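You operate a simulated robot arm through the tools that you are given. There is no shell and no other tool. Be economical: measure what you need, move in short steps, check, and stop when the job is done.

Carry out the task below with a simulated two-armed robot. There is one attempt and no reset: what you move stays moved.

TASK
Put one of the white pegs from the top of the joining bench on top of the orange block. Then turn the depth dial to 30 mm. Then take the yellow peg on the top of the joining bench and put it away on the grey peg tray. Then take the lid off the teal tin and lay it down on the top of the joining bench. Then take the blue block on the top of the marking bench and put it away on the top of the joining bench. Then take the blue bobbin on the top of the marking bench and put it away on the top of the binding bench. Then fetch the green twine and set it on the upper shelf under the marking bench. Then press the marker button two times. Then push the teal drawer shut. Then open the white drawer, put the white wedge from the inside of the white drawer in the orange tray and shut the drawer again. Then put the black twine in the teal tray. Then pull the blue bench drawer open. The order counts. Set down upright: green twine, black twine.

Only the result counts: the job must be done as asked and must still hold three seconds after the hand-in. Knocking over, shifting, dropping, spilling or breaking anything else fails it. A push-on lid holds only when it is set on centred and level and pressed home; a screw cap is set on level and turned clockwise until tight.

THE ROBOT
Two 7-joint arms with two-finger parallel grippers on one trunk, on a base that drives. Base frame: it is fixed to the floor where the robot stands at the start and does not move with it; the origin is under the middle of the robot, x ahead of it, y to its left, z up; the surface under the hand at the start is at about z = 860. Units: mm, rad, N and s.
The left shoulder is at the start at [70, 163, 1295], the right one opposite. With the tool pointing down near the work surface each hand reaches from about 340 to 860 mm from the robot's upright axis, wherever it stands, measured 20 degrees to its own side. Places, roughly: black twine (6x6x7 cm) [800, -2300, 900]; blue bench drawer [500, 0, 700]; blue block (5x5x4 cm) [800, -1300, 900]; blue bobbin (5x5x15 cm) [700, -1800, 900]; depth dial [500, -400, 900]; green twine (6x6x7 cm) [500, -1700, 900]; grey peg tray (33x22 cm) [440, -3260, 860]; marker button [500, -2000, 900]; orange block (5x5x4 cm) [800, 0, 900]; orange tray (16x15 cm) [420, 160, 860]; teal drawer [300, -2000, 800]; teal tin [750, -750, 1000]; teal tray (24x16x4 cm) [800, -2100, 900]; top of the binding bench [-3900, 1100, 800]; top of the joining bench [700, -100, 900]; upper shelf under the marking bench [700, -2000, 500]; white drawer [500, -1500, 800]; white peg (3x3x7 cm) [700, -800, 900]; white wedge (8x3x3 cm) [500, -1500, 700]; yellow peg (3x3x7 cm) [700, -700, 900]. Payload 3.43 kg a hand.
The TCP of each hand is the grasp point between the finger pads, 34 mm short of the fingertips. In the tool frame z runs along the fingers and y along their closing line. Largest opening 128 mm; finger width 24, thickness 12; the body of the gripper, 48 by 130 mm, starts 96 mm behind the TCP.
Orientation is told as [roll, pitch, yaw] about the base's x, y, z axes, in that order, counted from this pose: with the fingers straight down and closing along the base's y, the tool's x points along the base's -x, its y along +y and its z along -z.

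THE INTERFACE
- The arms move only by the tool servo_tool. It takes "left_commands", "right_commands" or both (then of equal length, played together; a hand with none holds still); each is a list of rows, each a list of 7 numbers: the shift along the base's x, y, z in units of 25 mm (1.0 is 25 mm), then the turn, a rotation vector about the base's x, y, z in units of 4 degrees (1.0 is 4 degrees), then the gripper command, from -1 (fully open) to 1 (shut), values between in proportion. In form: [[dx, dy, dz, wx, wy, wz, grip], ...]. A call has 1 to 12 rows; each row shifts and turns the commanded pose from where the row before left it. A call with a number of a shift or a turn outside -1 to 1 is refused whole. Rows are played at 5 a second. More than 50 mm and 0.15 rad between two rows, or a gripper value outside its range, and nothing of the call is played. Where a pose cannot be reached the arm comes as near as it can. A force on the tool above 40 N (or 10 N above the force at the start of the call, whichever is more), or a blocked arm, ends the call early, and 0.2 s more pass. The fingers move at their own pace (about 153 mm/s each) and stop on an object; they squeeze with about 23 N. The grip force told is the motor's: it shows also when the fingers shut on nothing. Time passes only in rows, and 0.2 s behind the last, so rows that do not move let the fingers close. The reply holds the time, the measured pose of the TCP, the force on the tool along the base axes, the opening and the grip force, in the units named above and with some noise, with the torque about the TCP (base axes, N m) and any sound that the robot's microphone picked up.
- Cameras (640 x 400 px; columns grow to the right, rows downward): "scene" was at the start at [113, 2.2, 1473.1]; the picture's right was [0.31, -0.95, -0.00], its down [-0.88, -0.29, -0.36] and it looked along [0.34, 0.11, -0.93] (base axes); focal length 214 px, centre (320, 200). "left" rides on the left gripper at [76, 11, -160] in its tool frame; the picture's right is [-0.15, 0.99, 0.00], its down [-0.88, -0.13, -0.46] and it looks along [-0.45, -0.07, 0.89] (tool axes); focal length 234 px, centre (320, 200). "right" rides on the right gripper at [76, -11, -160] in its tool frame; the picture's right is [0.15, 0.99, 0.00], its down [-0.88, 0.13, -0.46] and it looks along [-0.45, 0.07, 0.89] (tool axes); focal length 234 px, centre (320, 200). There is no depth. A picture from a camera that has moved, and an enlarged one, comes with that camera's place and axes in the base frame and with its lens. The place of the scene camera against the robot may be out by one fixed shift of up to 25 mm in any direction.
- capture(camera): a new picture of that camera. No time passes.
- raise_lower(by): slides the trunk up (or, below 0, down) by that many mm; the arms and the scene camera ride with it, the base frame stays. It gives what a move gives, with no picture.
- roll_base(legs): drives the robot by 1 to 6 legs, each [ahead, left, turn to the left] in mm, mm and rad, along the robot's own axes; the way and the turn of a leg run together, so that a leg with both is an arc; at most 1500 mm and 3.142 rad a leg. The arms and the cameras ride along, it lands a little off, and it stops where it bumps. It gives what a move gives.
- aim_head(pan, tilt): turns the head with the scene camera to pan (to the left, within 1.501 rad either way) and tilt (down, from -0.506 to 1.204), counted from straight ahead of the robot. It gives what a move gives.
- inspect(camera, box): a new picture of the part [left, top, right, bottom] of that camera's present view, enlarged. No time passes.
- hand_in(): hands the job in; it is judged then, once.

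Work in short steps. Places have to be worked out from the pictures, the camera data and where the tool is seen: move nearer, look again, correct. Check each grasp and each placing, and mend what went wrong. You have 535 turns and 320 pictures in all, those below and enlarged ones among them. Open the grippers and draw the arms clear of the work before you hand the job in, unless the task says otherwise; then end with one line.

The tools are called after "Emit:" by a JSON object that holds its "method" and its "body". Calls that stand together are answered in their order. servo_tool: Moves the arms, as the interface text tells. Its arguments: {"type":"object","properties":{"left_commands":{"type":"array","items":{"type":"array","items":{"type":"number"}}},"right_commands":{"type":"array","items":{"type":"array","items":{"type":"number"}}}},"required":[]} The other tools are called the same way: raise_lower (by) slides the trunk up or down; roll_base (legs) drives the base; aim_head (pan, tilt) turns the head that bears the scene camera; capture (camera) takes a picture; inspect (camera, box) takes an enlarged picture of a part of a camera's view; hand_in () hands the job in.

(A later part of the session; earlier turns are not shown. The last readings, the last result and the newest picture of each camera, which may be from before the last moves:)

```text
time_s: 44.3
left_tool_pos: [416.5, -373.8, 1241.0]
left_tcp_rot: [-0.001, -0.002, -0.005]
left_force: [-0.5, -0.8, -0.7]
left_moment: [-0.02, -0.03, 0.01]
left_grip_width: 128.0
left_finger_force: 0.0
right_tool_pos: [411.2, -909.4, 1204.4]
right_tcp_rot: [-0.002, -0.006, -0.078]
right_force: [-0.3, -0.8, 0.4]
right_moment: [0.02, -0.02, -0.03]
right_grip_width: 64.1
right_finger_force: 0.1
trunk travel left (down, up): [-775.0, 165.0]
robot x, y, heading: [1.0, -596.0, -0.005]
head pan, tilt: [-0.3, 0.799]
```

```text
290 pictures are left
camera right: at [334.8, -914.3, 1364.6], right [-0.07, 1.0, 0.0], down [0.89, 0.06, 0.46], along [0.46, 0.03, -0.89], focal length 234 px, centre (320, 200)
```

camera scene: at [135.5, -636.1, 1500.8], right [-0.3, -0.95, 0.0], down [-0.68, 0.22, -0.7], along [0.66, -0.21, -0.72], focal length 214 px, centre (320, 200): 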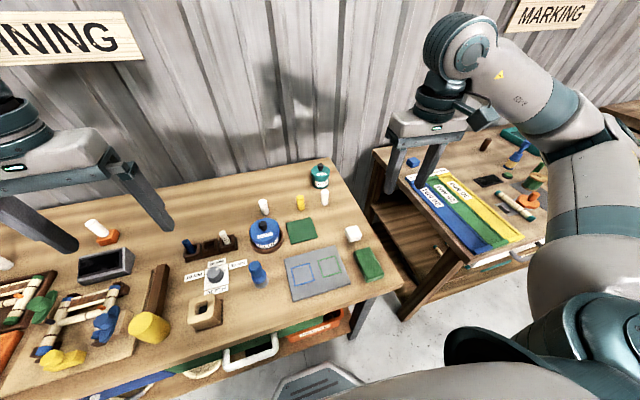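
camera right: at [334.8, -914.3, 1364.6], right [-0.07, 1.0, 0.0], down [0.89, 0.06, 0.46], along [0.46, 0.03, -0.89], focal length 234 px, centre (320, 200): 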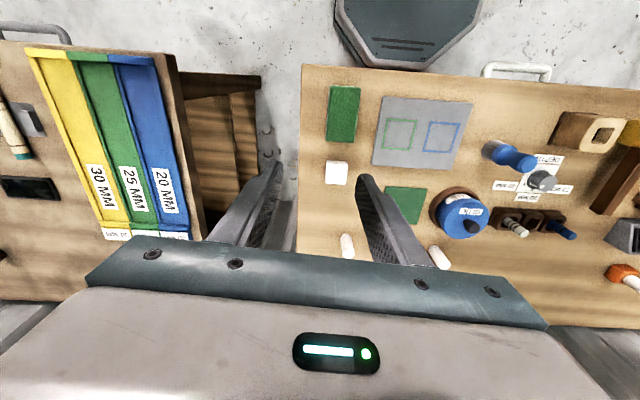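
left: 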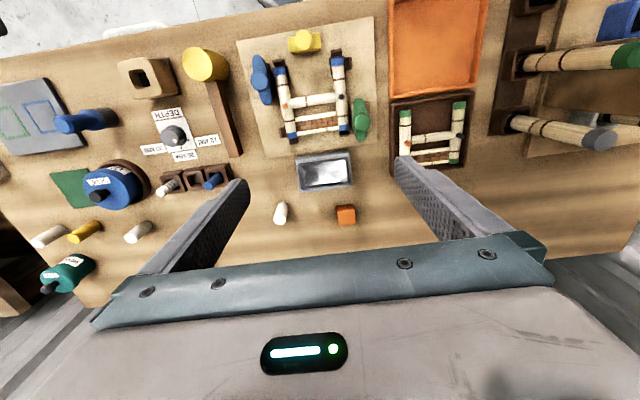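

Yellow peg still at about (700,-718). Move the right hand over it and fix the yaw.

Emit:
{"method": "servo_tool", "body": {"right_commands": [[1, 0.65, -0.3, 0, 0, 0.6, 0.2], [1, 0.65, -0.3, 0, 0, 0.6, 0.2], [1, 0.65, -0.3, 0, 0, 0, 0.2], [1, 0.65, -0.3, 0, 0, 0, 0.2], [1, 0.65, -0.3, 0, 0, 0, 0.2], [1, 0.65, -0.3, 0, 0, 0, 0.2], [1, 0.65, -0.3, 0, 0, 0, 0.2], [1, 0.65, -0.3, 0, 0, 0, 0.2], [1, 0.65, -0.3, 0, 0, 0, 0.2], [1, 0.65, -0.3, 0, 0, 0, 0.2], [1, 0.65, -0.3, 0, 0, 0, 0.2], [0.5, 0.5, -0.3, 0, 0, 0, 0.2]]}}

Emit:
{"method": "capture", "body": {"camera": "right"}}

```text
time_s: 46.9
left_tool_pos: [416.4, -372.1, 1241.2]
left_tcp_rot: [-0.003, -0.002, -0.004]
left_force: [-0.5, -0.1, 0.5]
left_moment: [-0.02, -0.01, 0.04]
left_grip_width: 128.0
left_finger_force: 0.1
right_tool_pos: [699.5, -718.3, 1113.4]
right_tcp_rot: [-0.001, -0.002, 0.006]
right_force: [-0.4, -0.2, -0.4]
right_moment: [0.0, 0.02, 0.03]
right_grip_width: 51.3
right_finger_force: 0.1
trunk travel left (down, up): [-775.0, 165.0]
robot x, y, heading: [-3.4, -590.1, -0.004]
head pan, tilt: [-0.3, 0.799]
```

```text
289 pictures are left
camera right: at [623.6, -728.6, 1273.6], right [-0.15, 0.99, 0.0], down [0.88, 0.14, 0.46], along [0.45, 0.07, -0.89], focal length 234 px, centre (320, 200)
```

right: 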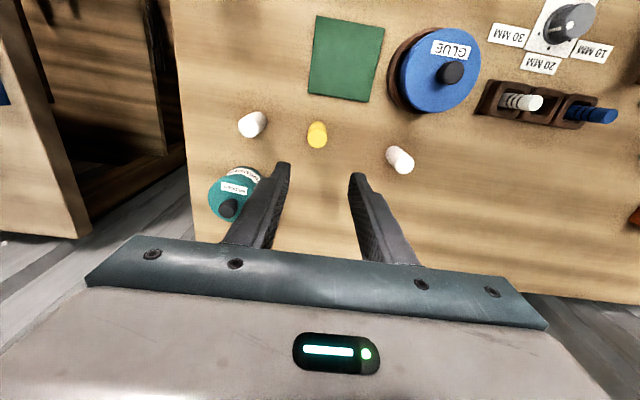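

Emit:
{"method": "servo_tool", "body": {"right_commands": [[-0.1, -0.08, -1, 0, 0, 0, 0.2], [0, 0, -1, 0, 0, 0, 0.2], [0, 0, -1, 0, 0, 0, 0.2], [0, 0, -1, 0, 0, 0, 0.2], [0, 0, -0.4, 0, 0, 0, 0.2], [0, 0, 0, 0, 0, 0, 0.2]]}}

Emit:
{"method": "capture", "body": {"camera": "right"}}

```text
time_s: 48.3
left_tool_pos: [416.0, -372.7, 1240.7]
left_tcp_rot: [-0.001, -0.002, -0.004]
left_force: [-0.8, 0.0, -0.6]
left_moment: [0.01, -0.02, 0.04]
left_grip_width: 127.9
left_finger_force: 0.1
right_tool_pos: [694.2, -719.6, 1003.7]
right_tcp_rot: [-0.004, -0.005, 0.007]
right_force: [-0.2, -0.2, -0.4]
right_moment: [0.02, -0.01, 0.03]
right_grip_width: 51.2
right_finger_force: 0.2
trunk travel left (down, up): [-775.0, 165.0]
robot x, y, heading: [-4.1, -593.7, -0.007]
head pan, tilt: [-0.3, 0.799]
```

```text
288 pictures are left
camera right: at [620.0, -731.4, 1164.3], right [-0.15, 0.99, 0.0], down [0.88, 0.14, 0.46], along [0.45, 0.07, -0.89], focal length 234 px, centre (320, 200)
```

right: 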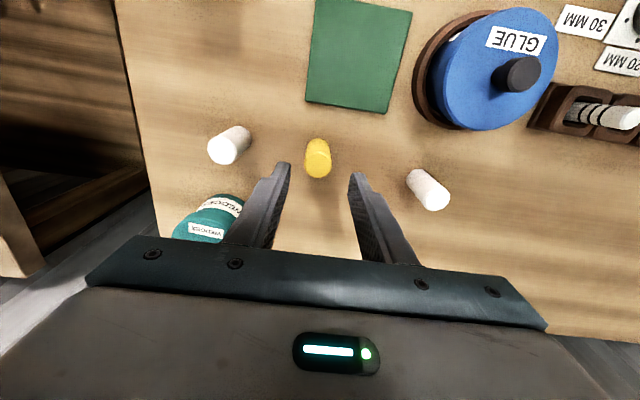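

Aligned within 2–3 mm. Lower and grasp, then lift.

Emit:
{"method": "servo_tool", "body": {"right_commands": [[0.12, -0.06, -1, 0, 0, 0, 0.2], [0, 0, -1, 0, 0, 0, 0.2], [0, 0, -1, 0, 0, 0, 0.2], [0, 0, -0.85, 0, 0, 0, 0.2], [0, 0, 0, 0, 0, 0, 0.6], [0, 0, 0, 0, 0, 0, 1], [0, 0, 0, 0, 0, 0, 1], [0, 0, 1, 0, 0, 0, 1], [0, 0, 1, 0, 0, 0, 1], [0, 0, 1, 0, 0, 0, 1], [0, 0, 1, 0, 0, 0, 1], [0, 0, 1, 0, 0, 0, 1]]}}

Emit:
{"method": "capture", "body": {"camera": "right"}}

```text
time_s: 50.9
left_tool_pos: [415.7, -372.6, 1241.1]
left_tcp_rot: [-0.001, -0.001, -0.003]
left_force: [-1.0, 0.3, 0.4]
left_moment: [0.0, -0.01, 0.02]
left_grip_width: 128.1
left_finger_force: 0.0
right_tool_pos: [698.6, -721.5, 1033.9]
right_tcp_rot: [-0.001, -0.004, 0.006]
right_force: [-0.1, 0.2, -0.3]
right_moment: [0.02, -0.01, 0.0]
right_grip_width: 28.5
right_finger_force: 23.2
trunk travel left (down, up): [-775.0, 165.0]
robot x, y, heading: [-2.7, -596.8, -0.001]
head pan, tilt: [-0.3, 0.799]
```

```text
287 pictures are left
camera right: at [623.0, -732.9, 1194.1], right [-0.15, 0.99, 0.0], down [0.88, 0.14, 0.46], along [0.45, 0.07, -0.89], focal length 234 px, centre (320, 200)
```

right: 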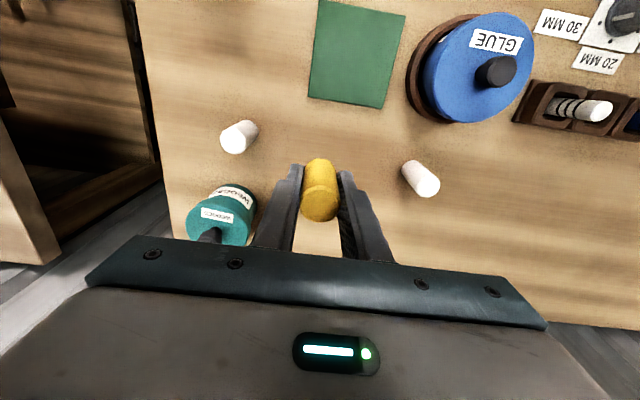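

Yellow peg held. Raise and retract, then drive: back 350, right along the aisle.

Emit:
{"method": "servo_tool", "body": {"right_commands": [[0, 0, 1, 0, 0, 0, 1], [0, 0, 1, 0, 0, 0, 1], [-1, -0.5, 1, 0, 0, 0, 1], [-1, -0.5, 1, 0, 0, 0, 1], [-1, -0.5, 1, 0, 0, 0, 1], [-1, -0.5, 1, 0, 0, 0, 1], [-1, -0.5, 0, 0, 0, 0, 1], [-1, -0.5, 0, 0, 0, 0, 1], [-1, -0.5, 0, 0, 0, 0, 1], [-1, -0.5, 0, 0, 0, 0, 1], [-1, -0.5, 0, 0, 0, 0, 1], [-1, -0.5, 0, 0, 0, 0, 1]]}}

Emit:
{"method": "roll_base", "body": {"legs": [[-350, 0, 0], [0, -1200, 0], [0, -1200, 0]]}}

Emit:
{"method": "aim_head", "body": {"pan": -0.3, "tilt": 0.7}}

Emit:
{"method": "capture", "body": {"camera": "scene"}}

```text
time_s: 53.5
left_tool_pos: [414.5, -372.9, 1241.9]
left_tcp_rot: [0.0, -0.001, -0.005]
left_force: [-0.6, -0.2, -0.1]
left_moment: [-0.02, -0.03, 0.0]
left_grip_width: 127.9
left_finger_force: 0.1
right_tool_pos: [448.7, -846.3, 1184.6]
right_tcp_rot: [0.001, -0.003, 0.006]
right_force: [-0.7, 0.2, -1.1]
right_moment: [0.03, -0.02, 0.0]
right_grip_width: 28.4
right_finger_force: 23.0
trunk travel left (down, up): [-775.0, 165.0]
robot x, y, heading: [0.3, -598.7, -0.005]
head pan, tilt: [-0.3, 0.799]
```

```text
time_s: 67.1
left_tool_pos: [48.6, -2758.6, 1241.5]
left_tcp_rot: [-0.001, -0.003, -0.013]
left_force: [0.6, 0.1, 0.8]
left_moment: [-0.02, 0.02, -0.01]
left_grip_width: 128.0
left_finger_force: 0.1
right_tool_pos: [77.8, -3233.8, 1184.1]
right_tcp_rot: [-0.003, -0.006, -0.005]
right_force: [-0.1, 0.0, 0.1]
right_moment: [-0.02, 0.0, 0.01]
right_grip_width: 28.4
right_finger_force: 23.0
trunk travel left (down, up): [-775.0, 165.0]
robot x, y, heading: [-372.7, -2982.0, -0.013]
head pan, tilt: [-0.3, 0.799]
```

```text
time_s: 67.8
left_tool_pos: [48.8, -2759.7, 1241.9]
left_tcp_rot: [0.001, -0.001, -0.012]
left_force: [-0.2, 0.2, -0.6]
left_moment: [0.01, -0.01, 0.01]
left_grip_width: 127.9
left_finger_force: 0.1
right_tool_pos: [78.5, -3234.5, 1182.3]
right_tcp_rot: [-0.003, -0.005, -0.005]
right_force: [0.6, 0.0, 0.0]
right_moment: [-0.02, 0.02, -0.03]
right_grip_width: 28.0
right_finger_force: 23.3
trunk travel left (down, up): [-775.0, 165.0]
robot x, y, heading: [-370.3, -2973.5, -0.02]
head pan, tilt: [-0.3, 0.7]
```

```text
286 pictures are left
camera scene: at [-230.0, -3021.2, 1509.0], right [-0.31, -0.95, 0.0], down [-0.61, 0.2, -0.76], along [0.73, -0.24, -0.64], focal length 214 px, centre (320, 200)
```

scene: 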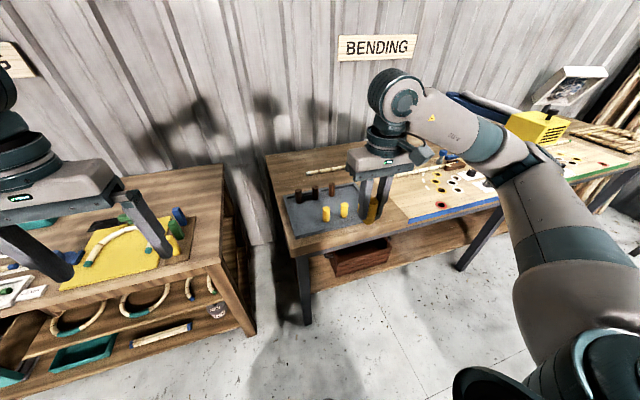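

The tray is visible at about (445,-3265) with free places. Drive forward to it.

Emit:
{"method": "roll_base", "body": {"legs": [[370, -120, 0.015]]}}

Emit:
{"method": "capture", "body": {"camera": "scene"}}

Emit:
{"method": "capture", "body": {"camera": "right"}}

```text
time_s: 70.2
left_tool_pos: [411.0, -2876.7, 1242.0]
left_tcp_rot: [-0.002, -0.002, 0.001]
left_force: [-0.2, 0.4, 0.6]
left_moment: [0.0, -0.01, 0.01]
left_grip_width: 127.9
left_finger_force: 0.1
right_tool_pos: [445.8, -3349.9, 1184.2]
right_tcp_rot: [0.0, -0.006, 0.01]
right_force: [1.0, -0.5, -0.1]
right_moment: [-0.01, 0.01, -0.01]
right_grip_width: 28.1
right_finger_force: 23.3
trunk travel left (down, up): [-775.0, 165.0]
robot x, y, heading: [-6.5, -3101.6, -0.0]
head pan, tilt: [-0.3, 0.7]
```

```text
285 pictures are left
camera scene: at [135.7, -3141.7, 1509.2], right [-0.3, -0.96, 0.0], down [-0.62, 0.19, -0.77], along [0.73, -0.23, -0.64], focal length 214 px, centre (320, 200)
```

scene: 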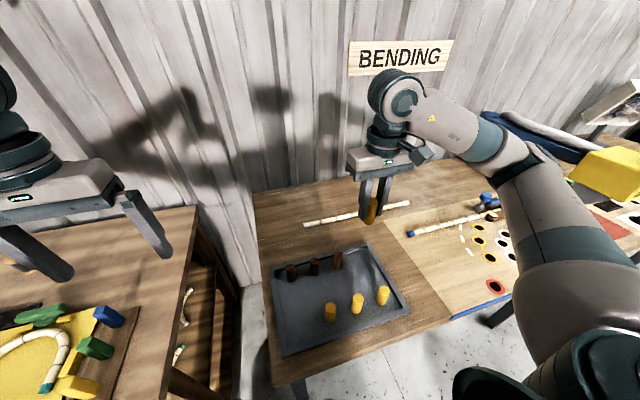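

```text
284 pictures are left
camera right: at [370.5, -3362.1, 1344.2], right [-0.16, 0.99, 0.0], down [0.88, 0.14, 0.46], along [0.45, 0.07, -0.89], focal length 234 px, centre (320, 200)
```

right: 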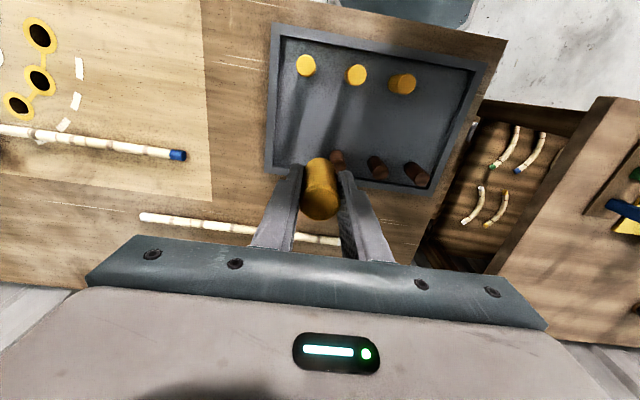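

The tray has two rows (x≈351 and 490) with free space between. I'll set the peg down in the middle, about (420,-3270).

Emit:
{"method": "servo_tool", "body": {"right_commands": [[-0.35, 0.8, -1, 0, 0, 0, 1], [-0.35, 0.8, -1, 0, 0, 0, 1], [-0.35, 0.8, -1, 0, 0, 0, 1], [0, 0.8, -1, 0, 0, 0, 1], [0, 0, -1, 0, 0, 0, 1], [0, 0, -1, 0, 0, 0, 1], [0, 0, -1, 0, 0, 0, 1], [0, 0, 0, 0, 0, 0, 1]]}}

Emit:
{"method": "capture", "body": {"camera": "right"}}

Emit:
{"method": "inspect", "body": {"camera": "scene", "box": [240, 160, 440, 360]}}

```text
time_s: 72.0
left_tool_pos: [411.1, -2876.0, 1241.0]
left_tcp_rot: [-0.001, 0.0, 0.002]
left_force: [0.7, -0.6, -0.9]
left_moment: [0.0, 0.01, -0.03]
left_grip_width: 128.3
left_finger_force: 0.0
right_tool_pos: [420.5, -3270.3, 1009.5]
right_tcp_rot: [-0.002, -0.004, 0.008]
right_force: [-0.6, -0.8, 0.1]
right_moment: [-0.01, 0.01, -0.02]
right_grip_width: 28.2
right_finger_force: 22.6
trunk travel left (down, up): [-775.0, 165.0]
robot x, y, heading: [-5.9, -3099.8, -0.003]
head pan, tilt: [-0.3, 0.7]
```

```text
283 pictures are left
camera right: at [344.4, -3282.5, 1169.7], right [-0.16, 0.99, 0.0], down [0.88, 0.14, 0.46], along [0.45, 0.07, -0.89], focal length 234 px, centre (320, 200)
```

right: 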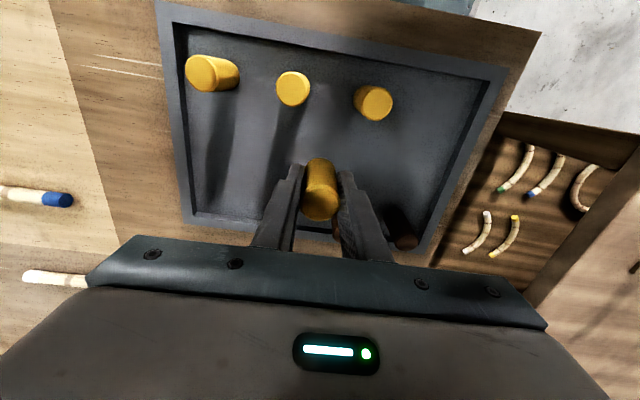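

```text
2.00 times, centred on (340, 260) of scene
camera zoom: at [136.5, -3142.2, 1509.1], right [-0.3, -0.96, 0.0], down [-0.62, 0.19, -0.76], along [0.73, -0.23, -0.64], focal length 429 px, centre (280, 80)
```

zoom: 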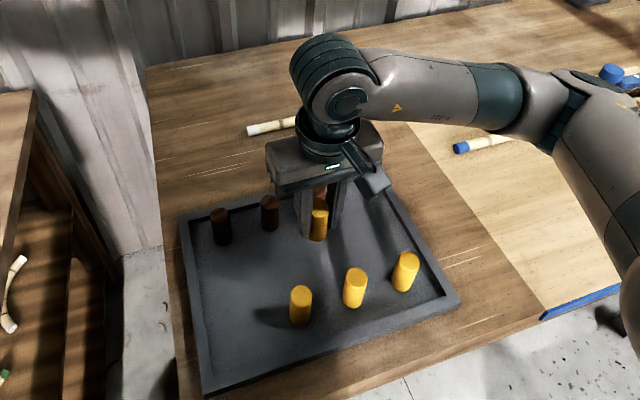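

Clear around. Lower to near the tray floor.

Emit:
{"method": "servo_tool", "body": {"right_commands": [[0, 0, -1, 0, 0, 0, 1], [0, 0, -1, 0, 0, 0, 1], [0, 0, -1, 0, 0, 0, 1], [0, 0, -0.6, 0, 0, 0, 1], [0, 0, -0.08, 0, 0, 0, 1], [0, 0, -0.08, 0, 0, 0, 1]]}}

```text
time_s: 73.4
left_tool_pos: [409.7, -2877.0, 1241.6]
left_tcp_rot: [-0.002, -0.003, 0.002]
left_force: [-0.1, 0.3, 0.1]
left_moment: [-0.03, 0.04, 0.01]
left_grip_width: 128.1
left_finger_force: 0.1
right_tool_pos: [418.7, -3270.0, 916.5]
right_tcp_rot: [0.0, -0.007, 0.01]
right_force: [0.2, -3.3, 22.1]
right_moment: [-0.16, -0.01, -0.01]
right_grip_width: 28.9
right_finger_force: 23.0
trunk travel left (down, up): [-775.0, 165.0]
robot x, y, heading: [-8.1, -3100.7, 0.0]
head pan, tilt: [-0.3, 0.7]
```

Contact at z≈916. Relieve, open, rise.

Emit:
{"method": "servo_tool", "body": {"right_commands": [[0, 0, 0.12, 0, 0, 0, 1], [0, 0, 0, 0, 0, 0, 0.4], [0, 0, 0, 0, 0, 0, 0.1], [0, 0, 0, 0, 0, 0, 0.1], [0, 0, 1, 0, 0, 0, 0.1], [0, 0, 1, 0, 0, 0, 0.1], [0, 0, 1, 0, 0, 0, 0.1], [0, 0, 1, 0, 0, 0, 0.1], [0, 0, 1, 0, 0, 0, 0.1], [0, 0, 1, 0, 0, 0, 0.1], [0, 0, 1, 0, 0, 0, 0.1], [0, 0, 1, 0, 0, 0, 0.1]]}}

Emit:
{"method": "capture", "body": {"camera": "right"}}

```text
time_s: 76.0
left_tool_pos: [411.9, -2875.3, 1241.8]
left_tcp_rot: [0.0, -0.001, 0.003]
left_force: [-0.8, 0.3, -0.4]
left_moment: [-0.03, 0.02, -0.01]
left_grip_width: 128.2
left_finger_force: 0.0
right_tool_pos: [421.0, -3269.2, 1117.8]
right_tcp_rot: [-0.002, -0.004, 0.01]
right_force: [0.3, 0.5, 0.2]
right_moment: [0.0, -0.03, -0.04]
right_grip_width: 57.4
right_finger_force: 0.0
trunk travel left (down, up): [-775.0, 165.0]
robot x, y, heading: [-5.6, -3102.0, 0.001]
head pan, tilt: [-0.3, 0.7]
```

```text
281 pictures are left
camera right: at [345.0, -3281.8, 1278.7], right [-0.16, 0.99, 0.0], down [0.88, 0.14, 0.46], along [0.45, 0.07, -0.89], focal length 234 px, centre (320, 200)
```

right: 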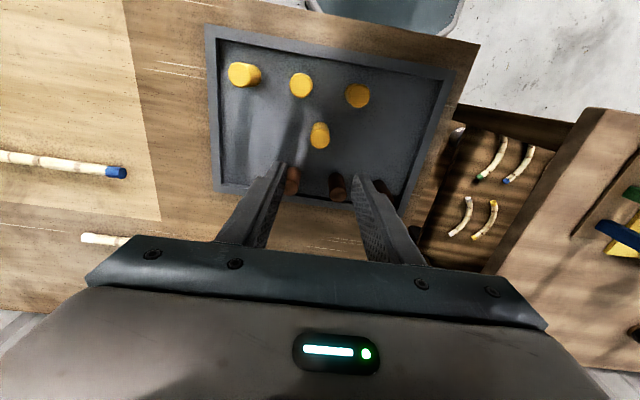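

The yellow peg stands on the tray. Now back to the joining bench for the teal tin, at roughly (810,-840).

Emit:
{"method": "servo_tool", "body": {"right_commands": [[0, 0, 1, 0, 0, 0, -0.5], [0, 0, 1, 0, 0, 0, -0.5], [0, 0, 1, 0, 0, 0, -0.5]]}}

Emit:
{"method": "roll_base", "body": {"legs": [[-350, 0, 0], [0, 1200, 0], [0, 1150, 0]]}}

```text
time_s: 76.8
left_tool_pos: [411.1, -2875.3, 1240.8]
left_tcp_rot: [-0.001, -0.003, 0.0]
left_force: [-0.4, -0.2, 0.1]
left_moment: [0.0, 0.0, -0.01]
left_grip_width: 128.3
left_finger_force: 0.1
right_tool_pos: [421.4, -3270.7, 1193.6]
right_tcp_rot: [-0.001, -0.004, 0.011]
right_force: [0.2, 0.1, 0.9]
right_moment: [-0.03, 0.01, 0.02]
right_grip_width: 96.1
right_finger_force: 0.1
trunk travel left (down, up): [-775.0, 165.0]
robot x, y, heading: [-6.0, -3103.1, 0.001]
head pan, tilt: [-0.3, 0.7]
```

```text
time_s: 90.2
left_tool_pos: [41.0, -528.5, 1241.9]
left_tcp_rot: [-0.001, -0.001, 0.014]
left_force: [-0.3, 0.3, -0.1]
left_moment: [0.01, -0.04, -0.01]
left_grip_width: 128.0
left_finger_force: 0.0
right_tool_pos: [53.8, -922.7, 1192.4]
right_tcp_rot: [-0.002, -0.004, 0.024]
right_force: [-0.5, 0.3, 0.0]
right_moment: [0.02, -0.04, 0.0]
right_grip_width: 96.0
right_finger_force: 0.1
trunk travel left (down, up): [-775.0, 165.0]
robot x, y, heading: [-371.6, -757.7, 0.015]
head pan, tilt: [-0.3, 0.7]
```

Emit:
{"method": "roll_base", "body": {"legs": [[385, 60, -0.014]]}}

Emit:
{"method": "aim_head", "body": {"pan": -0.2, "tilt": 0.7}}

Emit:
{"method": "capture", "body": {"camera": "scene"}}

Emit:
{"method": "inspect", "body": {"camera": "scene", "box": [240, 140, 400, 240]}}

```text
time_s: 92.6
left_tool_pos: [426.4, -472.7, 1241.5]
left_tcp_rot: [-0.001, -0.002, -0.003]
left_force: [1.0, -0.3, 0.4]
left_moment: [0.01, -0.04, 0.0]
left_grip_width: 128.1
left_finger_force: 0.0
right_tool_pos: [434.3, -866.8, 1192.5]
right_tcp_rot: [-0.002, -0.005, 0.007]
right_force: [-0.3, -0.1, -0.4]
right_moment: [0.02, -0.02, 0.0]
right_grip_width: 96.0
right_finger_force: 0.1
trunk travel left (down, up): [-775.0, 165.0]
robot x, y, heading: [9.8, -697.7, -0.002]
head pan, tilt: [-0.3, 0.7]
```

```text
time_s: 93.3
left_tool_pos: [425.9, -472.6, 1242.4]
left_tcp_rot: [-0.002, -0.004, -0.001]
left_force: [0.3, 0.4, -0.2]
left_moment: [-0.01, -0.01, 0.02]
left_grip_width: 127.9
left_finger_force: 0.1
right_tool_pos: [434.7, -867.5, 1192.9]
right_tcp_rot: [-0.003, -0.004, 0.006]
right_force: [0.1, -0.8, 0.2]
right_moment: [0.02, 0.04, -0.04]
right_grip_width: 96.0
right_finger_force: 0.1
trunk travel left (down, up): [-775.0, 165.0]
robot x, y, heading: [9.0, -700.2, -0.002]
head pan, tilt: [-0.201, 0.7]
```

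```text
280 pictures are left
camera scene: at [153.0, -729.6, 1509.0], right [-0.2, -0.98, 0.0], down [-0.63, 0.13, -0.76], along [0.75, -0.15, -0.64], focal length 214 px, centre (320, 200)
```

scene: 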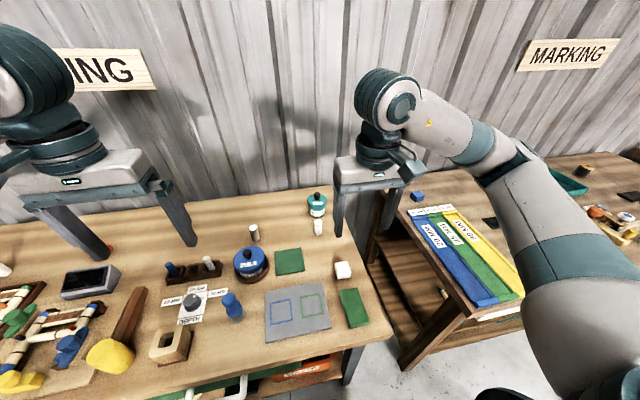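

```text
4.00 times, centred on (320, 190) of scene
camera zoom: at [153.0, -729.6, 1509.0], right [-0.2, -0.98, 0.0], down [-0.63, 0.13, -0.76], along [0.75, -0.15, -0.64], focal length 858 px, centre (320, 240)
```

zoom: 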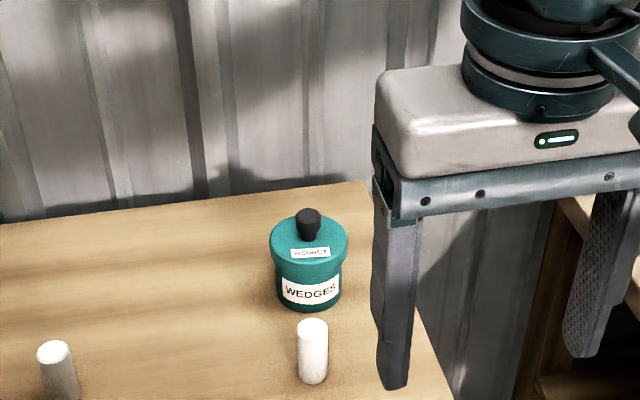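

The tin ("WEDGES") has a lid with a black knob and a label on top. I bring the right hand nearer for a better look.

Emit:
{"method": "servo_tool", "body": {"right_commands": [[1, 0, 0, 0, 0, 0, -0.5], [1, 0, 0, 0, 0, 0, -0.5], [1, 0, 0, 0, 0, 0, -0.5], [1, 0, 0, 0, 0, 0, -0.5], [1, 0, 0, 0, 0, 0, -0.5], [1, 0, 0, 0, 0, 0, -0.5], [1, 0, 0, 0, 0, 0, -0.5], [1, 0, 0, 0, 0, 0, -0.5], [1, 0, 0, 0, 0, 0, -0.5], [1, 0, 0, 0, 0, 0, -0.5]]}}

Emit:
{"method": "capture", "body": {"camera": "right"}}

Emit:
{"method": "inspect", "body": {"camera": "right", "box": [250, 120, 410, 240]}}

```text
time_s: 95.5
left_tool_pos: [426.7, -472.6, 1240.6]
left_tcp_rot: [-0.003, -0.002, -0.004]
left_force: [-0.6, 0.8, -0.3]
left_moment: [0.03, 0.01, 0.03]
left_grip_width: 128.2
left_finger_force: 0.0
right_tool_pos: [685.7, -867.9, 1192.6]
right_tcp_rot: [-0.001, -0.005, 0.006]
right_force: [0.7, -0.6, 0.0]
right_moment: [-0.02, -0.02, -0.01]
right_grip_width: 96.0
right_finger_force: 0.1
trunk travel left (down, up): [-775.0, 165.0]
robot x, y, heading: [11.1, -701.2, -0.002]
head pan, tilt: [-0.201, 0.7]
```

```text
278 pictures are left
camera right: at [609.8, -878.7, 1352.1], right [-0.15, 0.99, 0.0], down [0.88, 0.14, 0.46], along [0.45, 0.07, -0.89], focal length 234 px, centre (320, 200)
```

right: 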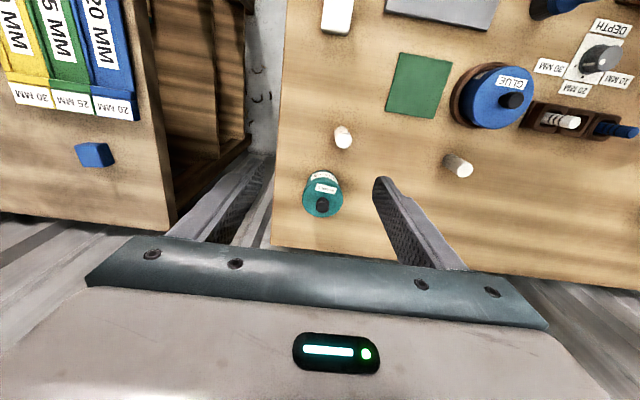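

```text
3.33 times, centred on (330, 180) of right
camera zoom: at [609.8, -878.7, 1352.1], right [-0.15, 0.99, 0.0], down [0.88, 0.14, 0.46], along [0.45, 0.07, -0.89], focal length 781 px, centre (287, 267)
```

zoom: 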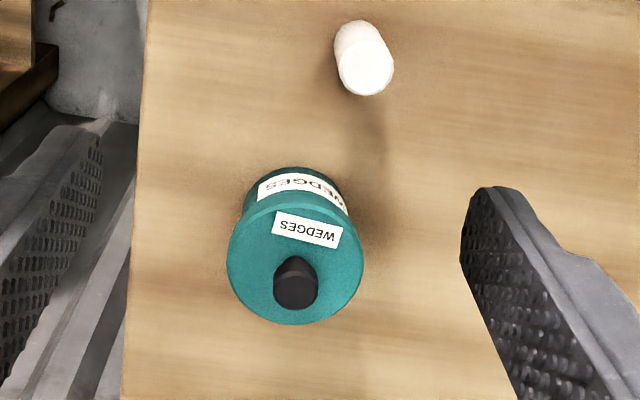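

The lid centre comes out near (818,-842), lid top ≈925, knob top ≈960. Move above it and look again.

Emit:
{"method": "servo_tool", "body": {"right_commands": [[1, 0.2, -0.5, 0, 0, 0, -0.2], [1, 0.2, -0.5, 0, 0, 0, 0], [1, 0.2, -0.5, 0, 0, 0, 0], [1, 0.2, -0.5, 0, 0, 0, 0], [1, 0.2, -1, 0, 0, 0, 0], [0.3, 0, -1, 0, 0, 0, 0], [0, 0, -1, 0, 0, 0, 0], [0, 0, 0, 0, 0, 0, 0]]}}

Emit:
{"method": "capture", "body": {"camera": "right"}}

```text
time_s: 97.3
left_tool_pos: [425.8, -472.4, 1240.7]
left_tcp_rot: [-0.001, -0.001, 0.0]
left_force: [-0.3, -0.2, -0.4]
left_moment: [0.0, 0.02, 0.05]
left_grip_width: 127.8
left_finger_force: 0.0
right_tool_pos: [816.7, -843.2, 1067.4]
right_tcp_rot: [-0.002, -0.006, 0.007]
right_force: [-0.5, 0.0, 0.1]
right_moment: [0.0, 0.0, 0.02]
right_grip_width: 63.7
right_finger_force: 0.1
trunk travel left (down, up): [-775.0, 165.0]
robot x, y, heading: [6.0, -697.4, -0.001]
head pan, tilt: [-0.201, 0.7]
```

```text
276 pictures are left
camera right: at [741.1, -853.5, 1227.2], right [-0.15, 0.99, 0.0], down [0.88, 0.14, 0.46], along [0.45, 0.07, -0.89], focal length 234 px, centre (320, 200)
```

right: 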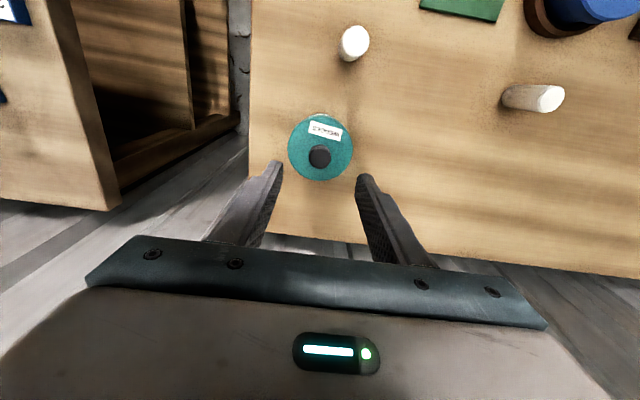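

Aligned. Lower to z≈980 and look.

Emit:
{"method": "servo_tool", "body": {"right_commands": [[0, 0, -1, 0, 0, 0, 0], [0, 0, -1, 0, 0, 0, 0], [0, 0, -1, 0, 0, 0, 0], [0, 0, -0.4, 0, 0, 0, 0], [0, 0, 0, 0, 0, 0, 0]]}}

Emit:
{"method": "capture", "body": {"camera": "right"}}

Emit:
{"method": "inspect", "body": {"camera": "scene", "box": [260, 140, 420, 240]}}

```text
time_s: 98.5
left_tool_pos: [426.1, -472.8, 1241.2]
left_tcp_rot: [-0.002, -0.002, -0.001]
left_force: [0.1, 0.1, -0.8]
left_moment: [0.02, -0.02, 0.02]
left_grip_width: 128.2
left_finger_force: 0.0
right_tool_pos: [816.6, -842.1, 982.9]
right_tcp_rot: [-0.001, -0.005, 0.008]
right_force: [-0.1, -0.1, -0.4]
right_moment: [0.0, -0.01, -0.02]
right_grip_width: 63.9
right_finger_force: 0.0
trunk travel left (down, up): [-775.0, 165.0]
robot x, y, heading: [4.0, -698.3, 0.001]
head pan, tilt: [-0.201, 0.7]
```

```text
275 pictures are left
camera right: at [741.0, -853.7, 1142.4], right [-0.15, 0.99, 0.0], down [0.88, 0.14, 0.46], along [0.45, 0.07, -0.89], focal length 234 px, centre (320, 200)
```

right: 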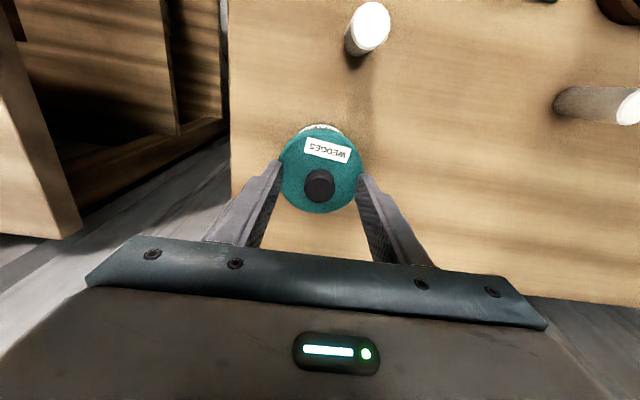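

```text
4.00 times, centred on (340, 190) of scene
camera zoom: at [152.2, -729.6, 1509.1], right [-0.2, -0.98, 0.0], down [-0.63, 0.13, -0.76], along [0.75, -0.15, -0.64], focal length 858 px, centre (240, 240)
```

zoom: 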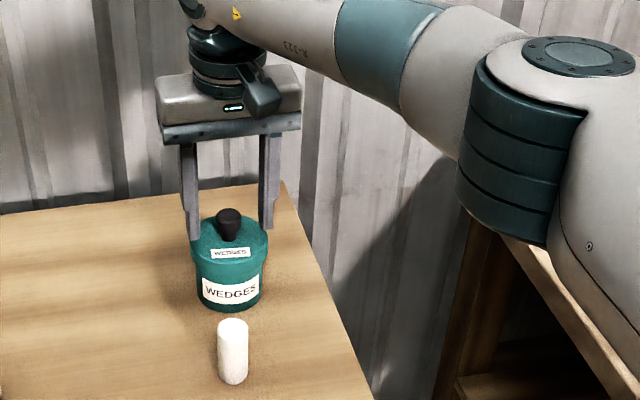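

Fingertips straddle the knob. Lower 15 mm and close on the knob.

Emit:
{"method": "servo_tool", "body": {"right_commands": [[0, 0, -0.6, 0, 0, 0, 0], [0, 0, 0, 0, 0, 0, 0.6], [0, 0, 0, 0, 0, 0, 1], [0, 0, 0, 0, 0, 0, 1]]}}

Emit:
{"method": "inspect", "body": {"camera": "right", "box": [240, 100, 400, 260]}}

```text
time_s: 99.5
left_tool_pos: [422.7, -472.3, 1243.1]
left_tcp_rot: [0.0, -0.006, -0.001]
left_force: [0.2, -0.1, -0.8]
left_moment: [-0.01, 0.01, 0.01]
left_grip_width: 127.7
left_finger_force: 0.1
right_tool_pos: [816.1, -842.6, 971.1]
right_tcp_rot: [-0.002, -0.011, 0.007]
right_force: [4.0, -2.7, 29.9]
right_moment: [0.01, -0.13, 0.02]
right_grip_width: 24.7
right_finger_force: 23.0
trunk travel left (down, up): [-775.0, 165.0]
robot x, y, heading: [6.6, -694.6, -0.001]
head pan, tilt: [-0.201, 0.7]
```

```text
2.50 times, centred on (320, 180) of right
camera zoom: at [739.0, -853.5, 1131.6], right [-0.15, 0.99, 0.0], down [0.87, 0.14, 0.47], along [0.46, 0.07, -0.89], focal length 585 px, centre (320, 250)
```

zoom: 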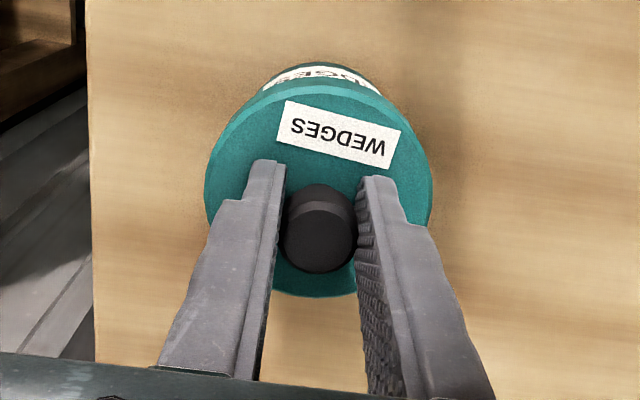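

The tips rest on the lid and the knob is gripped. Pull straight up slowly.

Emit:
{"method": "servo_tool", "body": {"right_commands": [[0, 0, 0.2, 0, 0, 0, 1], [0, 0, 0.2, 0, 0, 0, 1], [0, 0, 0.3, 0, 0, 0, 1], [0, 0, 0.4, 0, 0, 0, 1], [0, 0, 0.5, 0, 0, 0, 1]]}}

Emit:
{"method": "inspect", "body": {"camera": "scene", "box": [240, 140, 400, 240]}}

```text
time_s: 100.7
left_tool_pos: [425.9, -471.3, 1240.9]
left_tcp_rot: [-0.002, -0.003, -0.002]
left_force: [-0.3, -0.4, -0.4]
left_moment: [0.05, -0.01, 0.03]
left_grip_width: 127.8
left_finger_force: 0.0
right_tool_pos: [816.3, -842.2, 1008.7]
right_tcp_rot: [0.0, -0.004, 0.008]
right_force: [-0.2, 0.5, 0.6]
right_moment: [-0.01, 0.01, -0.02]
right_grip_width: 24.4
right_finger_force: 22.9
trunk travel left (down, up): [-775.0, 165.0]
robot x, y, heading: [9.4, -698.6, -0.001]
head pan, tilt: [-0.201, 0.7]
heard: snap
```

```text
4.00 times, centred on (320, 190) of scene
camera zoom: at [152.2, -729.5, 1509.1], right [-0.2, -0.98, 0.0], down [-0.63, 0.13, -0.76], along [0.75, -0.15, -0.64], focal length 858 px, centre (320, 240)
```

zoom: 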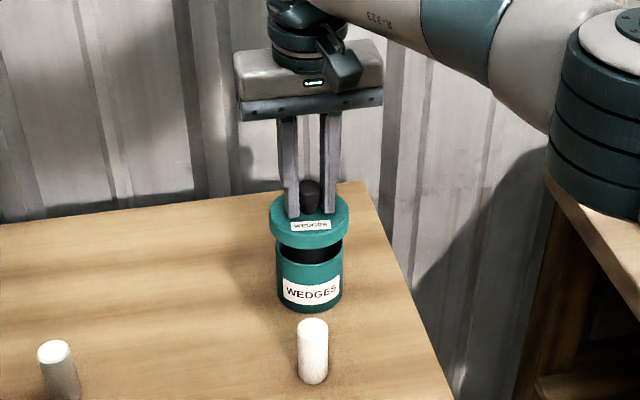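

The lid snapped off. I carry it up and left to the free spot at about (800,-690).

Emit:
{"method": "servo_tool", "body": {"right_commands": [[0, 0, 1, 0, 0, 0, 1], [0, 0, 1, 0, 0, 0, 1], [0, 1, 0, 0, 0, 0, 1], [0, 1, 0, 0, 0, 0, 1], [0, 1, 0, 0, 0, 0, 1], [0, 1, 0, 0, 0, 0, 1], [-0.3, 1, 0, 0, 0, 0, 1], [-0.3, 1, 0, 0, 0, 0, 1], [0, 0, 0, 0, 0, 0, 1]]}}

Emit:
{"method": "capture", "body": {"camera": "right"}}

```text
time_s: 102.7
left_tool_pos: [426.1, -472.7, 1241.6]
left_tcp_rot: [-0.002, -0.001, -0.003]
left_force: [0.0, 0.0, 0.6]
left_moment: [-0.01, 0.02, 0.0]
left_grip_width: 128.0
left_finger_force: 0.0
right_tool_pos: [802.2, -691.3, 1057.8]
right_tcp_rot: [-0.001, -0.006, 0.006]
right_force: [0.2, -0.4, -0.5]
right_moment: [0.01, 0.01, 0.0]
right_grip_width: 24.4
right_finger_force: 23.0
trunk travel left (down, up): [-775.0, 165.0]
robot x, y, heading: [12.4, -698.3, 0.002]
head pan, tilt: [-0.201, 0.7]
```

```text
271 pictures are left
camera right: at [726.2, -703.9, 1217.2], right [-0.15, 0.99, 0.0], down [0.88, 0.14, 0.46], along [0.45, 0.07, -0.89], focal length 234 px, centre (320, 200)
```

right: 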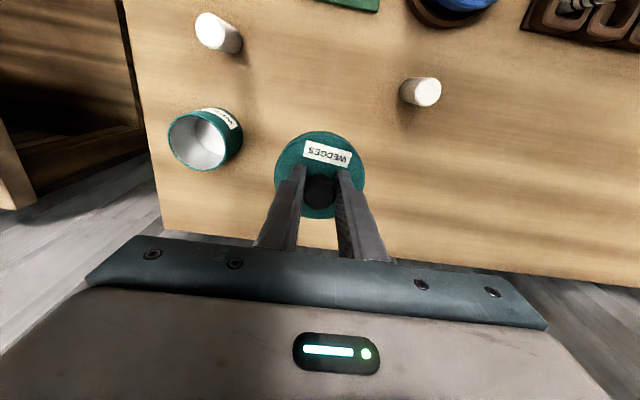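

Emit:
{"method": "servo_tool", "body": {"right_commands": [[0, 0, -1, 0, 0, 0, 1], [0, 0, -1, 0, 0, 0, 1], [0, 0, -1, 0, 0, 0, 1], [0, 0, -1, 0, 0, 0, 1], [0, 0, -1, 0, 0, 0, 1], [0, 0, -0.2, 0, 0, 0, 1], [0, 0, -0.12, 0, 0, 0, 1], [0, 0, -0.12, 0, 0, 0, 1]]}}

Emit:
{"method": "inspect", "body": {"camera": "scene", "box": [200, 140, 360, 240]}}

```text
time_s: 104.5
left_tool_pos: [427.6, -472.5, 1241.1]
left_tcp_rot: [-0.001, -0.002, 0.0]
left_force: [0.6, -1.1, 0.2]
left_moment: [0.0, 0.0, 0.0]
left_grip_width: 128.0
left_finger_force: 0.1
right_tool_pos: [795.5, -693.8, 920.9]
right_tcp_rot: [-0.001, -0.006, 0.006]
right_force: [0.2, -0.2, -1.0]
right_moment: [0.03, -0.02, 0.0]
right_grip_width: 24.5
right_finger_force: 23.2
right hand out of reach, approached as far as the arm can: row 5
trunk travel left (down, up): [-775.0, 165.0]
robot x, y, heading: [9.3, -700.5, -0.007]
head pan, tilt: [-0.201, 0.7]
```

```text
4.00 times, centred on (280, 190) of scene
camera zoom: at [152.6, -729.7, 1509.1], right [-0.2, -0.98, 0.0], down [-0.63, 0.13, -0.76], along [0.75, -0.15, -0.64], focal length 858 px, centre (480, 240)
```

zoom: 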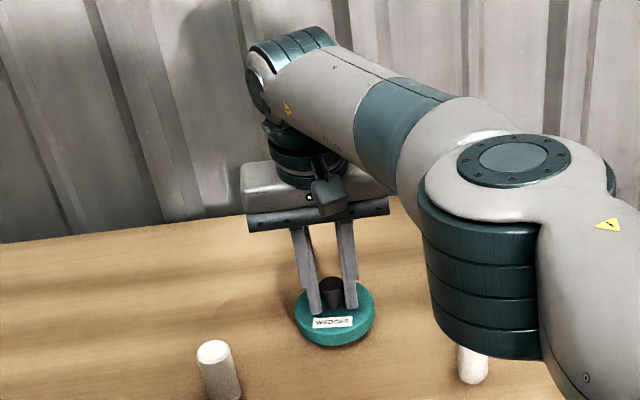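

Emit:
{"method": "servo_tool", "body": {"right_commands": [[-0.4, 0, -0.1, 0, 0, 0, 1], [-0.2, 0, -0.1, 0, 0, 0, 1], [0, 0, -0.12, 0, 0, 0, 1], [0, 0, -0.12, 0, 0, 0, 1]]}}

```text
time_s: 105.5
left_tool_pos: [424.6, -473.4, 1241.1]
left_tcp_rot: [-0.001, -0.002, 0.001]
left_force: [-0.2, 0.7, -0.7]
left_moment: [0.05, 0.02, -0.03]
left_grip_width: 128.3
left_finger_force: 0.0
right_tool_pos: [779.4, -694.0, 912.5]
right_tcp_rot: [-0.001, -0.008, 0.007]
right_force: [1.0, 1.1, 3.4]
right_moment: [0.09, 0.07, -0.05]
right_grip_width: 24.3
right_finger_force: 23.3
trunk travel left (down, up): [-775.0, 165.0]
robot x, y, heading: [11.6, -699.2, 0.001]
head pan, tilt: [-0.201, 0.7]
```

Slight contact at z≈912; one or two more small steps to confirm.

Emit:
{"method": "servo_tool", "body": {"right_commands": [[0, 0, -0.1, 0, 0, 0, 1], [0, 0, 0, 0, 0, 0, 1]]}}

```text
time_s: 106.1
left_tool_pos: [425.3, -472.7, 1243.3]
left_tcp_rot: [-0.002, -0.003, -0.002]
left_force: [-0.4, 0.1, -0.9]
left_moment: [0.04, 0.02, -0.01]
left_grip_width: 128.0
left_finger_force: 0.1
right_tool_pos: [779.8, -694.6, 912.3]
right_tcp_rot: [-0.002, -0.009, 0.006]
right_force: [5.8, 0.1, 22.5]
right_moment: [0.02, 0.41, 0.04]
right_grip_width: 24.5
right_finger_force: 23.1
trunk travel left (down, up): [-775.0, 165.0]
robot x, y, heading: [7.9, -702.6, 0.002]
head pan, tilt: [-0.201, 0.7]
```

Emit:
{"method": "servo_tool", "body": {"right_commands": [[0, 0, 0.08, 0, 0, 0, 1], [0, 0, 0, 0, 0, 0, 0.5], [0, 0, 0, 0, 0, 0, 0.2], [0, 0, 0, 0, 0, 0, 0.2], [0, 0, 1, 0, 0, 0, 0.2], [0, 0, 1, 0, 0, 0, 0.2], [0, 0, 1, 0, 0, 0, 0.2], [0, 0, 1, 0, 0, 0, 0.2], [0, 0, 1, 0, 0, 0, 0.2], [0, 0, 1, 0, 0, 0, 0.2]]}}

Emit:
{"method": "capture", "body": {"camera": "right"}}

```text
time_s: 108.3
left_tool_pos: [426.0, -472.3, 1241.1]
left_tcp_rot: [-0.002, -0.001, -0.002]
left_force: [0.3, -0.3, 0.4]
left_moment: [0.01, 0.02, -0.03]
left_grip_width: 127.7
left_finger_force: 0.1
right_tool_pos: [780.4, -694.3, 1060.2]
right_tcp_rot: [-0.002, -0.005, 0.007]
right_force: [0.6, 1.0, -0.1]
right_moment: [-0.02, -0.01, -0.03]
right_grip_width: 51.2
right_finger_force: 0.0
trunk travel left (down, up): [-775.0, 165.0]
robot x, y, heading: [11.7, -699.7, -0.004]
head pan, tilt: [-0.201, 0.7]
```

```text
269 pictures are left
camera right: at [704.9, -705.8, 1220.2], right [-0.15, 0.99, 0.0], down [0.88, 0.14, 0.46], along [0.45, 0.07, -0.89], focal length 234 px, centre (320, 200)
```

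right: 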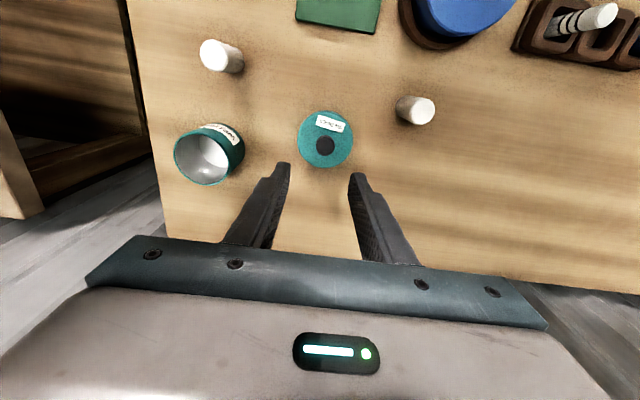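

Lid lies flat on the bench. Next the blue block, at about (808,-1306): raise the hand and drive right.

Emit:
{"method": "servo_tool", "body": {"right_commands": [[0, 0, 1, 0, 0, 0, 0], [-1, 0, 1, 0, 0, 0, 0], [-1, 0, 1, 0, 0, 0, 0], [-1, 0, 1, 0, 0, 0, 0], [-1, -1, 1, 0, 0, 0, 0], [-1, -1, 0, 0, 0, 0, 0], [-1, -1, 0, 0, 0, 0, 0]]}}

Emit:
{"method": "roll_base", "body": {"legs": [[0, -430, 0]]}}

Emit:
{"method": "capture", "body": {"camera": "scene"}}

Emit:
{"method": "capture", "body": {"camera": "right"}}

```text
time_s: 109.9
left_tool_pos: [424.5, -473.9, 1242.5]
left_tcp_rot: [0.0, -0.002, 0.001]
left_force: [0.1, 0.1, -0.5]
left_moment: [0.0, -0.04, 0.03]
left_grip_width: 128.2
left_finger_force: 0.0
right_tool_pos: [629.3, -770.8, 1186.4]
right_tcp_rot: [0.0, -0.006, 0.008]
right_force: [-0.9, 0.5, -0.5]
right_moment: [0.02, 0.0, -0.01]
right_grip_width: 64.1
right_finger_force: 0.1
trunk travel left (down, up): [-775.0, 165.0]
robot x, y, heading: [6.2, -695.8, -0.007]
head pan, tilt: [-0.201, 0.7]
```

```text
time_s: 112.5
left_tool_pos: [424.5, -901.8, 1241.8]
left_tcp_rot: [-0.003, -0.002, -0.002]
left_force: [-0.3, 0.4, 0.4]
left_moment: [-0.02, -0.02, 0.02]
left_grip_width: 128.0
left_finger_force: 0.1
right_tool_pos: [627.9, -1201.7, 1184.9]
right_tcp_rot: [-0.001, -0.007, 0.007]
right_force: [-0.4, -0.3, 0.7]
right_moment: [0.01, 0.03, 0.03]
right_grip_width: 64.2
right_finger_force: 0.0
trunk travel left (down, up): [-775.0, 165.0]
robot x, y, heading: [7.3, -1129.7, -0.003]
head pan, tilt: [-0.201, 0.7]
```

```text
268 pictures are left
camera scene: at [151.2, -1158.4, 1509.1], right [-0.2, -0.98, 0.0], down [-0.63, 0.13, -0.76], along [0.75, -0.16, -0.64], focal length 214 px, centre (320, 200)
```

scene: 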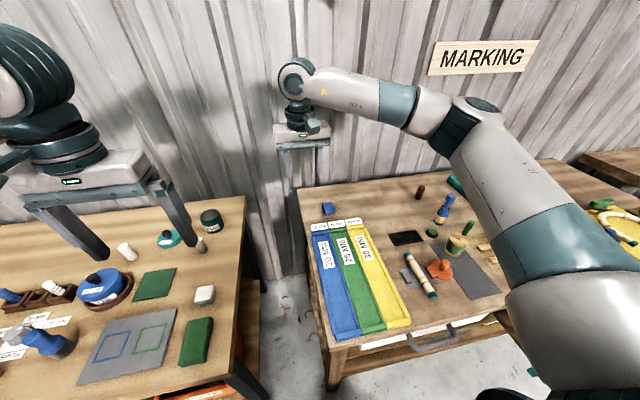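

```text
267 pictures are left
camera right: at [552.7, -1211.4, 1345.1], right [-0.15, 0.99, 0.0], down [0.88, 0.14, 0.46], along [0.45, 0.07, -0.89], focal length 234 px, centre (320, 200)
```

right: 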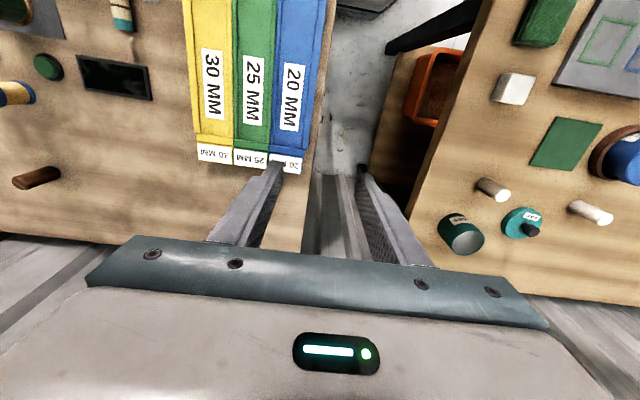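

Emit:
{"method": "servo_tool", "body": {"right_commands": [[1, -0.6, 0, 0, 0, 0, -0.5], [1, -0.6, 0, 0, 0, 0, -0.5], [1, -0.6, -0.5, 0, 0, 0, -0.5], [1, -0.6, -0.5, 0, 0, 0, -0.5], [1, -0.6, -0.5, 0, 0, 0, -0.5], [1, -0.6, -0.5, 0, 0, 0, -0.5], [0.8, -0.4, -1, 0, 0, 0, -0.5], [0, 0, -1, 0, 0, 0, -0.5], [0, 0, -0.5, 0, 0, 0, -0.5]]}}

Emit:
{"method": "capture", "body": {"camera": "right"}}

```text
time_s: 114.5
left_tool_pos: [425.6, -902.8, 1241.5]
left_tcp_rot: [-0.001, -0.002, -0.003]
left_force: [0.7, -0.2, 0.6]
left_moment: [0.02, -0.02, 0.0]
left_grip_width: 127.7
left_finger_force: 0.1
right_tool_pos: [797.3, -1300.4, 1071.5]
right_tcp_rot: [-0.001, -0.005, 0.009]
right_force: [-1.3, 0.8, 0.3]
right_moment: [0.0, -0.04, 0.01]
right_grip_width: 95.8
right_finger_force: 0.0
trunk travel left (down, up): [-775.0, 165.0]
robot x, y, heading: [9.8, -1129.2, 0.001]
head pan, tilt: [-0.201, 0.7]
```

```text
266 pictures are left
camera right: at [722.2, -1312.2, 1232.0], right [-0.15, 0.99, 0.0], down [0.88, 0.14, 0.46], along [0.45, 0.07, -0.89], focal length 234 px, centre (320, 200)
```

right: 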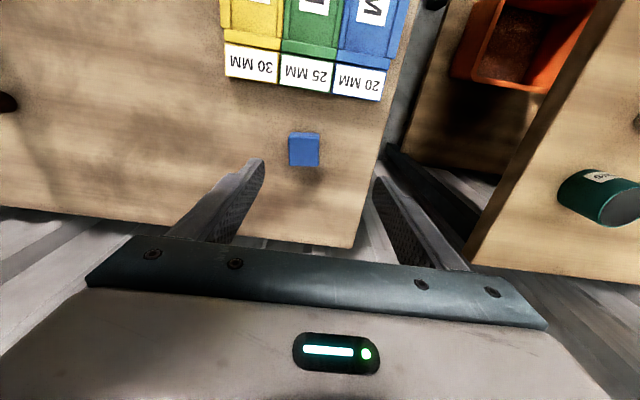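

Blue block at about (815,-1321). I roll 40 mm forward for reach margin, then align.

Emit:
{"method": "servo_tool", "body": {"right_commands": [[-0.9, -0.84, 0, 0, 0, 0, -0.3]]}}

Emit:
{"method": "roll_base", "body": {"legs": [[40, 0, 0]]}}

Emit:
{"method": "capture", "body": {"camera": "right"}}

```text
time_s: 114.9
left_tool_pos: [425.8, -904.4, 1241.2]
left_tcp_rot: [0.0, -0.002, -0.001]
left_force: [-0.3, 0.0, -0.2]
left_moment: [0.02, -0.01, 0.03]
left_grip_width: 127.8
left_finger_force: 0.1
right_tool_pos: [775.0, -1324.1, 1073.7]
right_tcp_rot: [0.002, -0.005, 0.007]
right_force: [-0.2, 0.0, -0.2]
right_moment: [0.01, -0.02, 0.04]
right_grip_width: 83.2
right_finger_force: 0.1
trunk travel left (down, up): [-775.0, 165.0]
robot x, y, heading: [6.4, -1125.2, -0.008]
head pan, tilt: [-0.201, 0.7]
```

```text
time_s: 115.8
left_tool_pos: [458.8, -902.8, 1243.2]
left_tcp_rot: [0.0, -0.006, -0.002]
left_force: [-0.6, 0.6, 0.3]
left_moment: [0.01, -0.07, 0.01]
left_grip_width: 128.1
left_finger_force: 0.0
right_tool_pos: [810.5, -1319.3, 1076.8]
right_tcp_rot: [-0.001, -0.014, 0.008]
right_force: [-1.3, 0.9, -0.3]
right_moment: [-0.02, -0.03, -0.01]
right_grip_width: 83.1
right_finger_force: 0.0
trunk travel left (down, up): [-775.0, 165.0]
robot x, y, heading: [47.2, -1122.8, -0.007]
head pan, tilt: [-0.201, 0.7]
```

```text
265 pictures are left
camera right: at [733.3, -1332.1, 1237.0], right [-0.15, 0.99, 0.0], down [0.87, 0.14, 0.46], along [0.46, 0.07, -0.89], focal length 234 px, centre (320, 200)
```

right: 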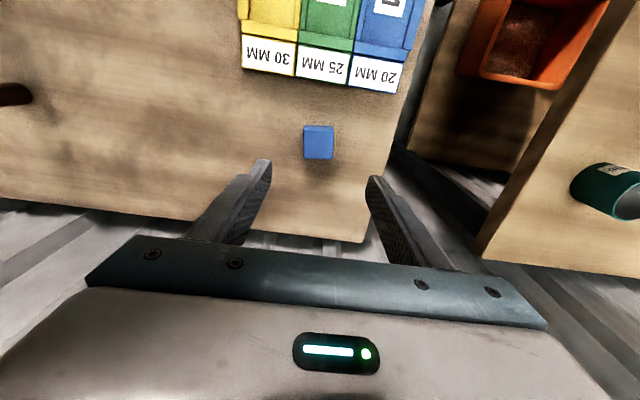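

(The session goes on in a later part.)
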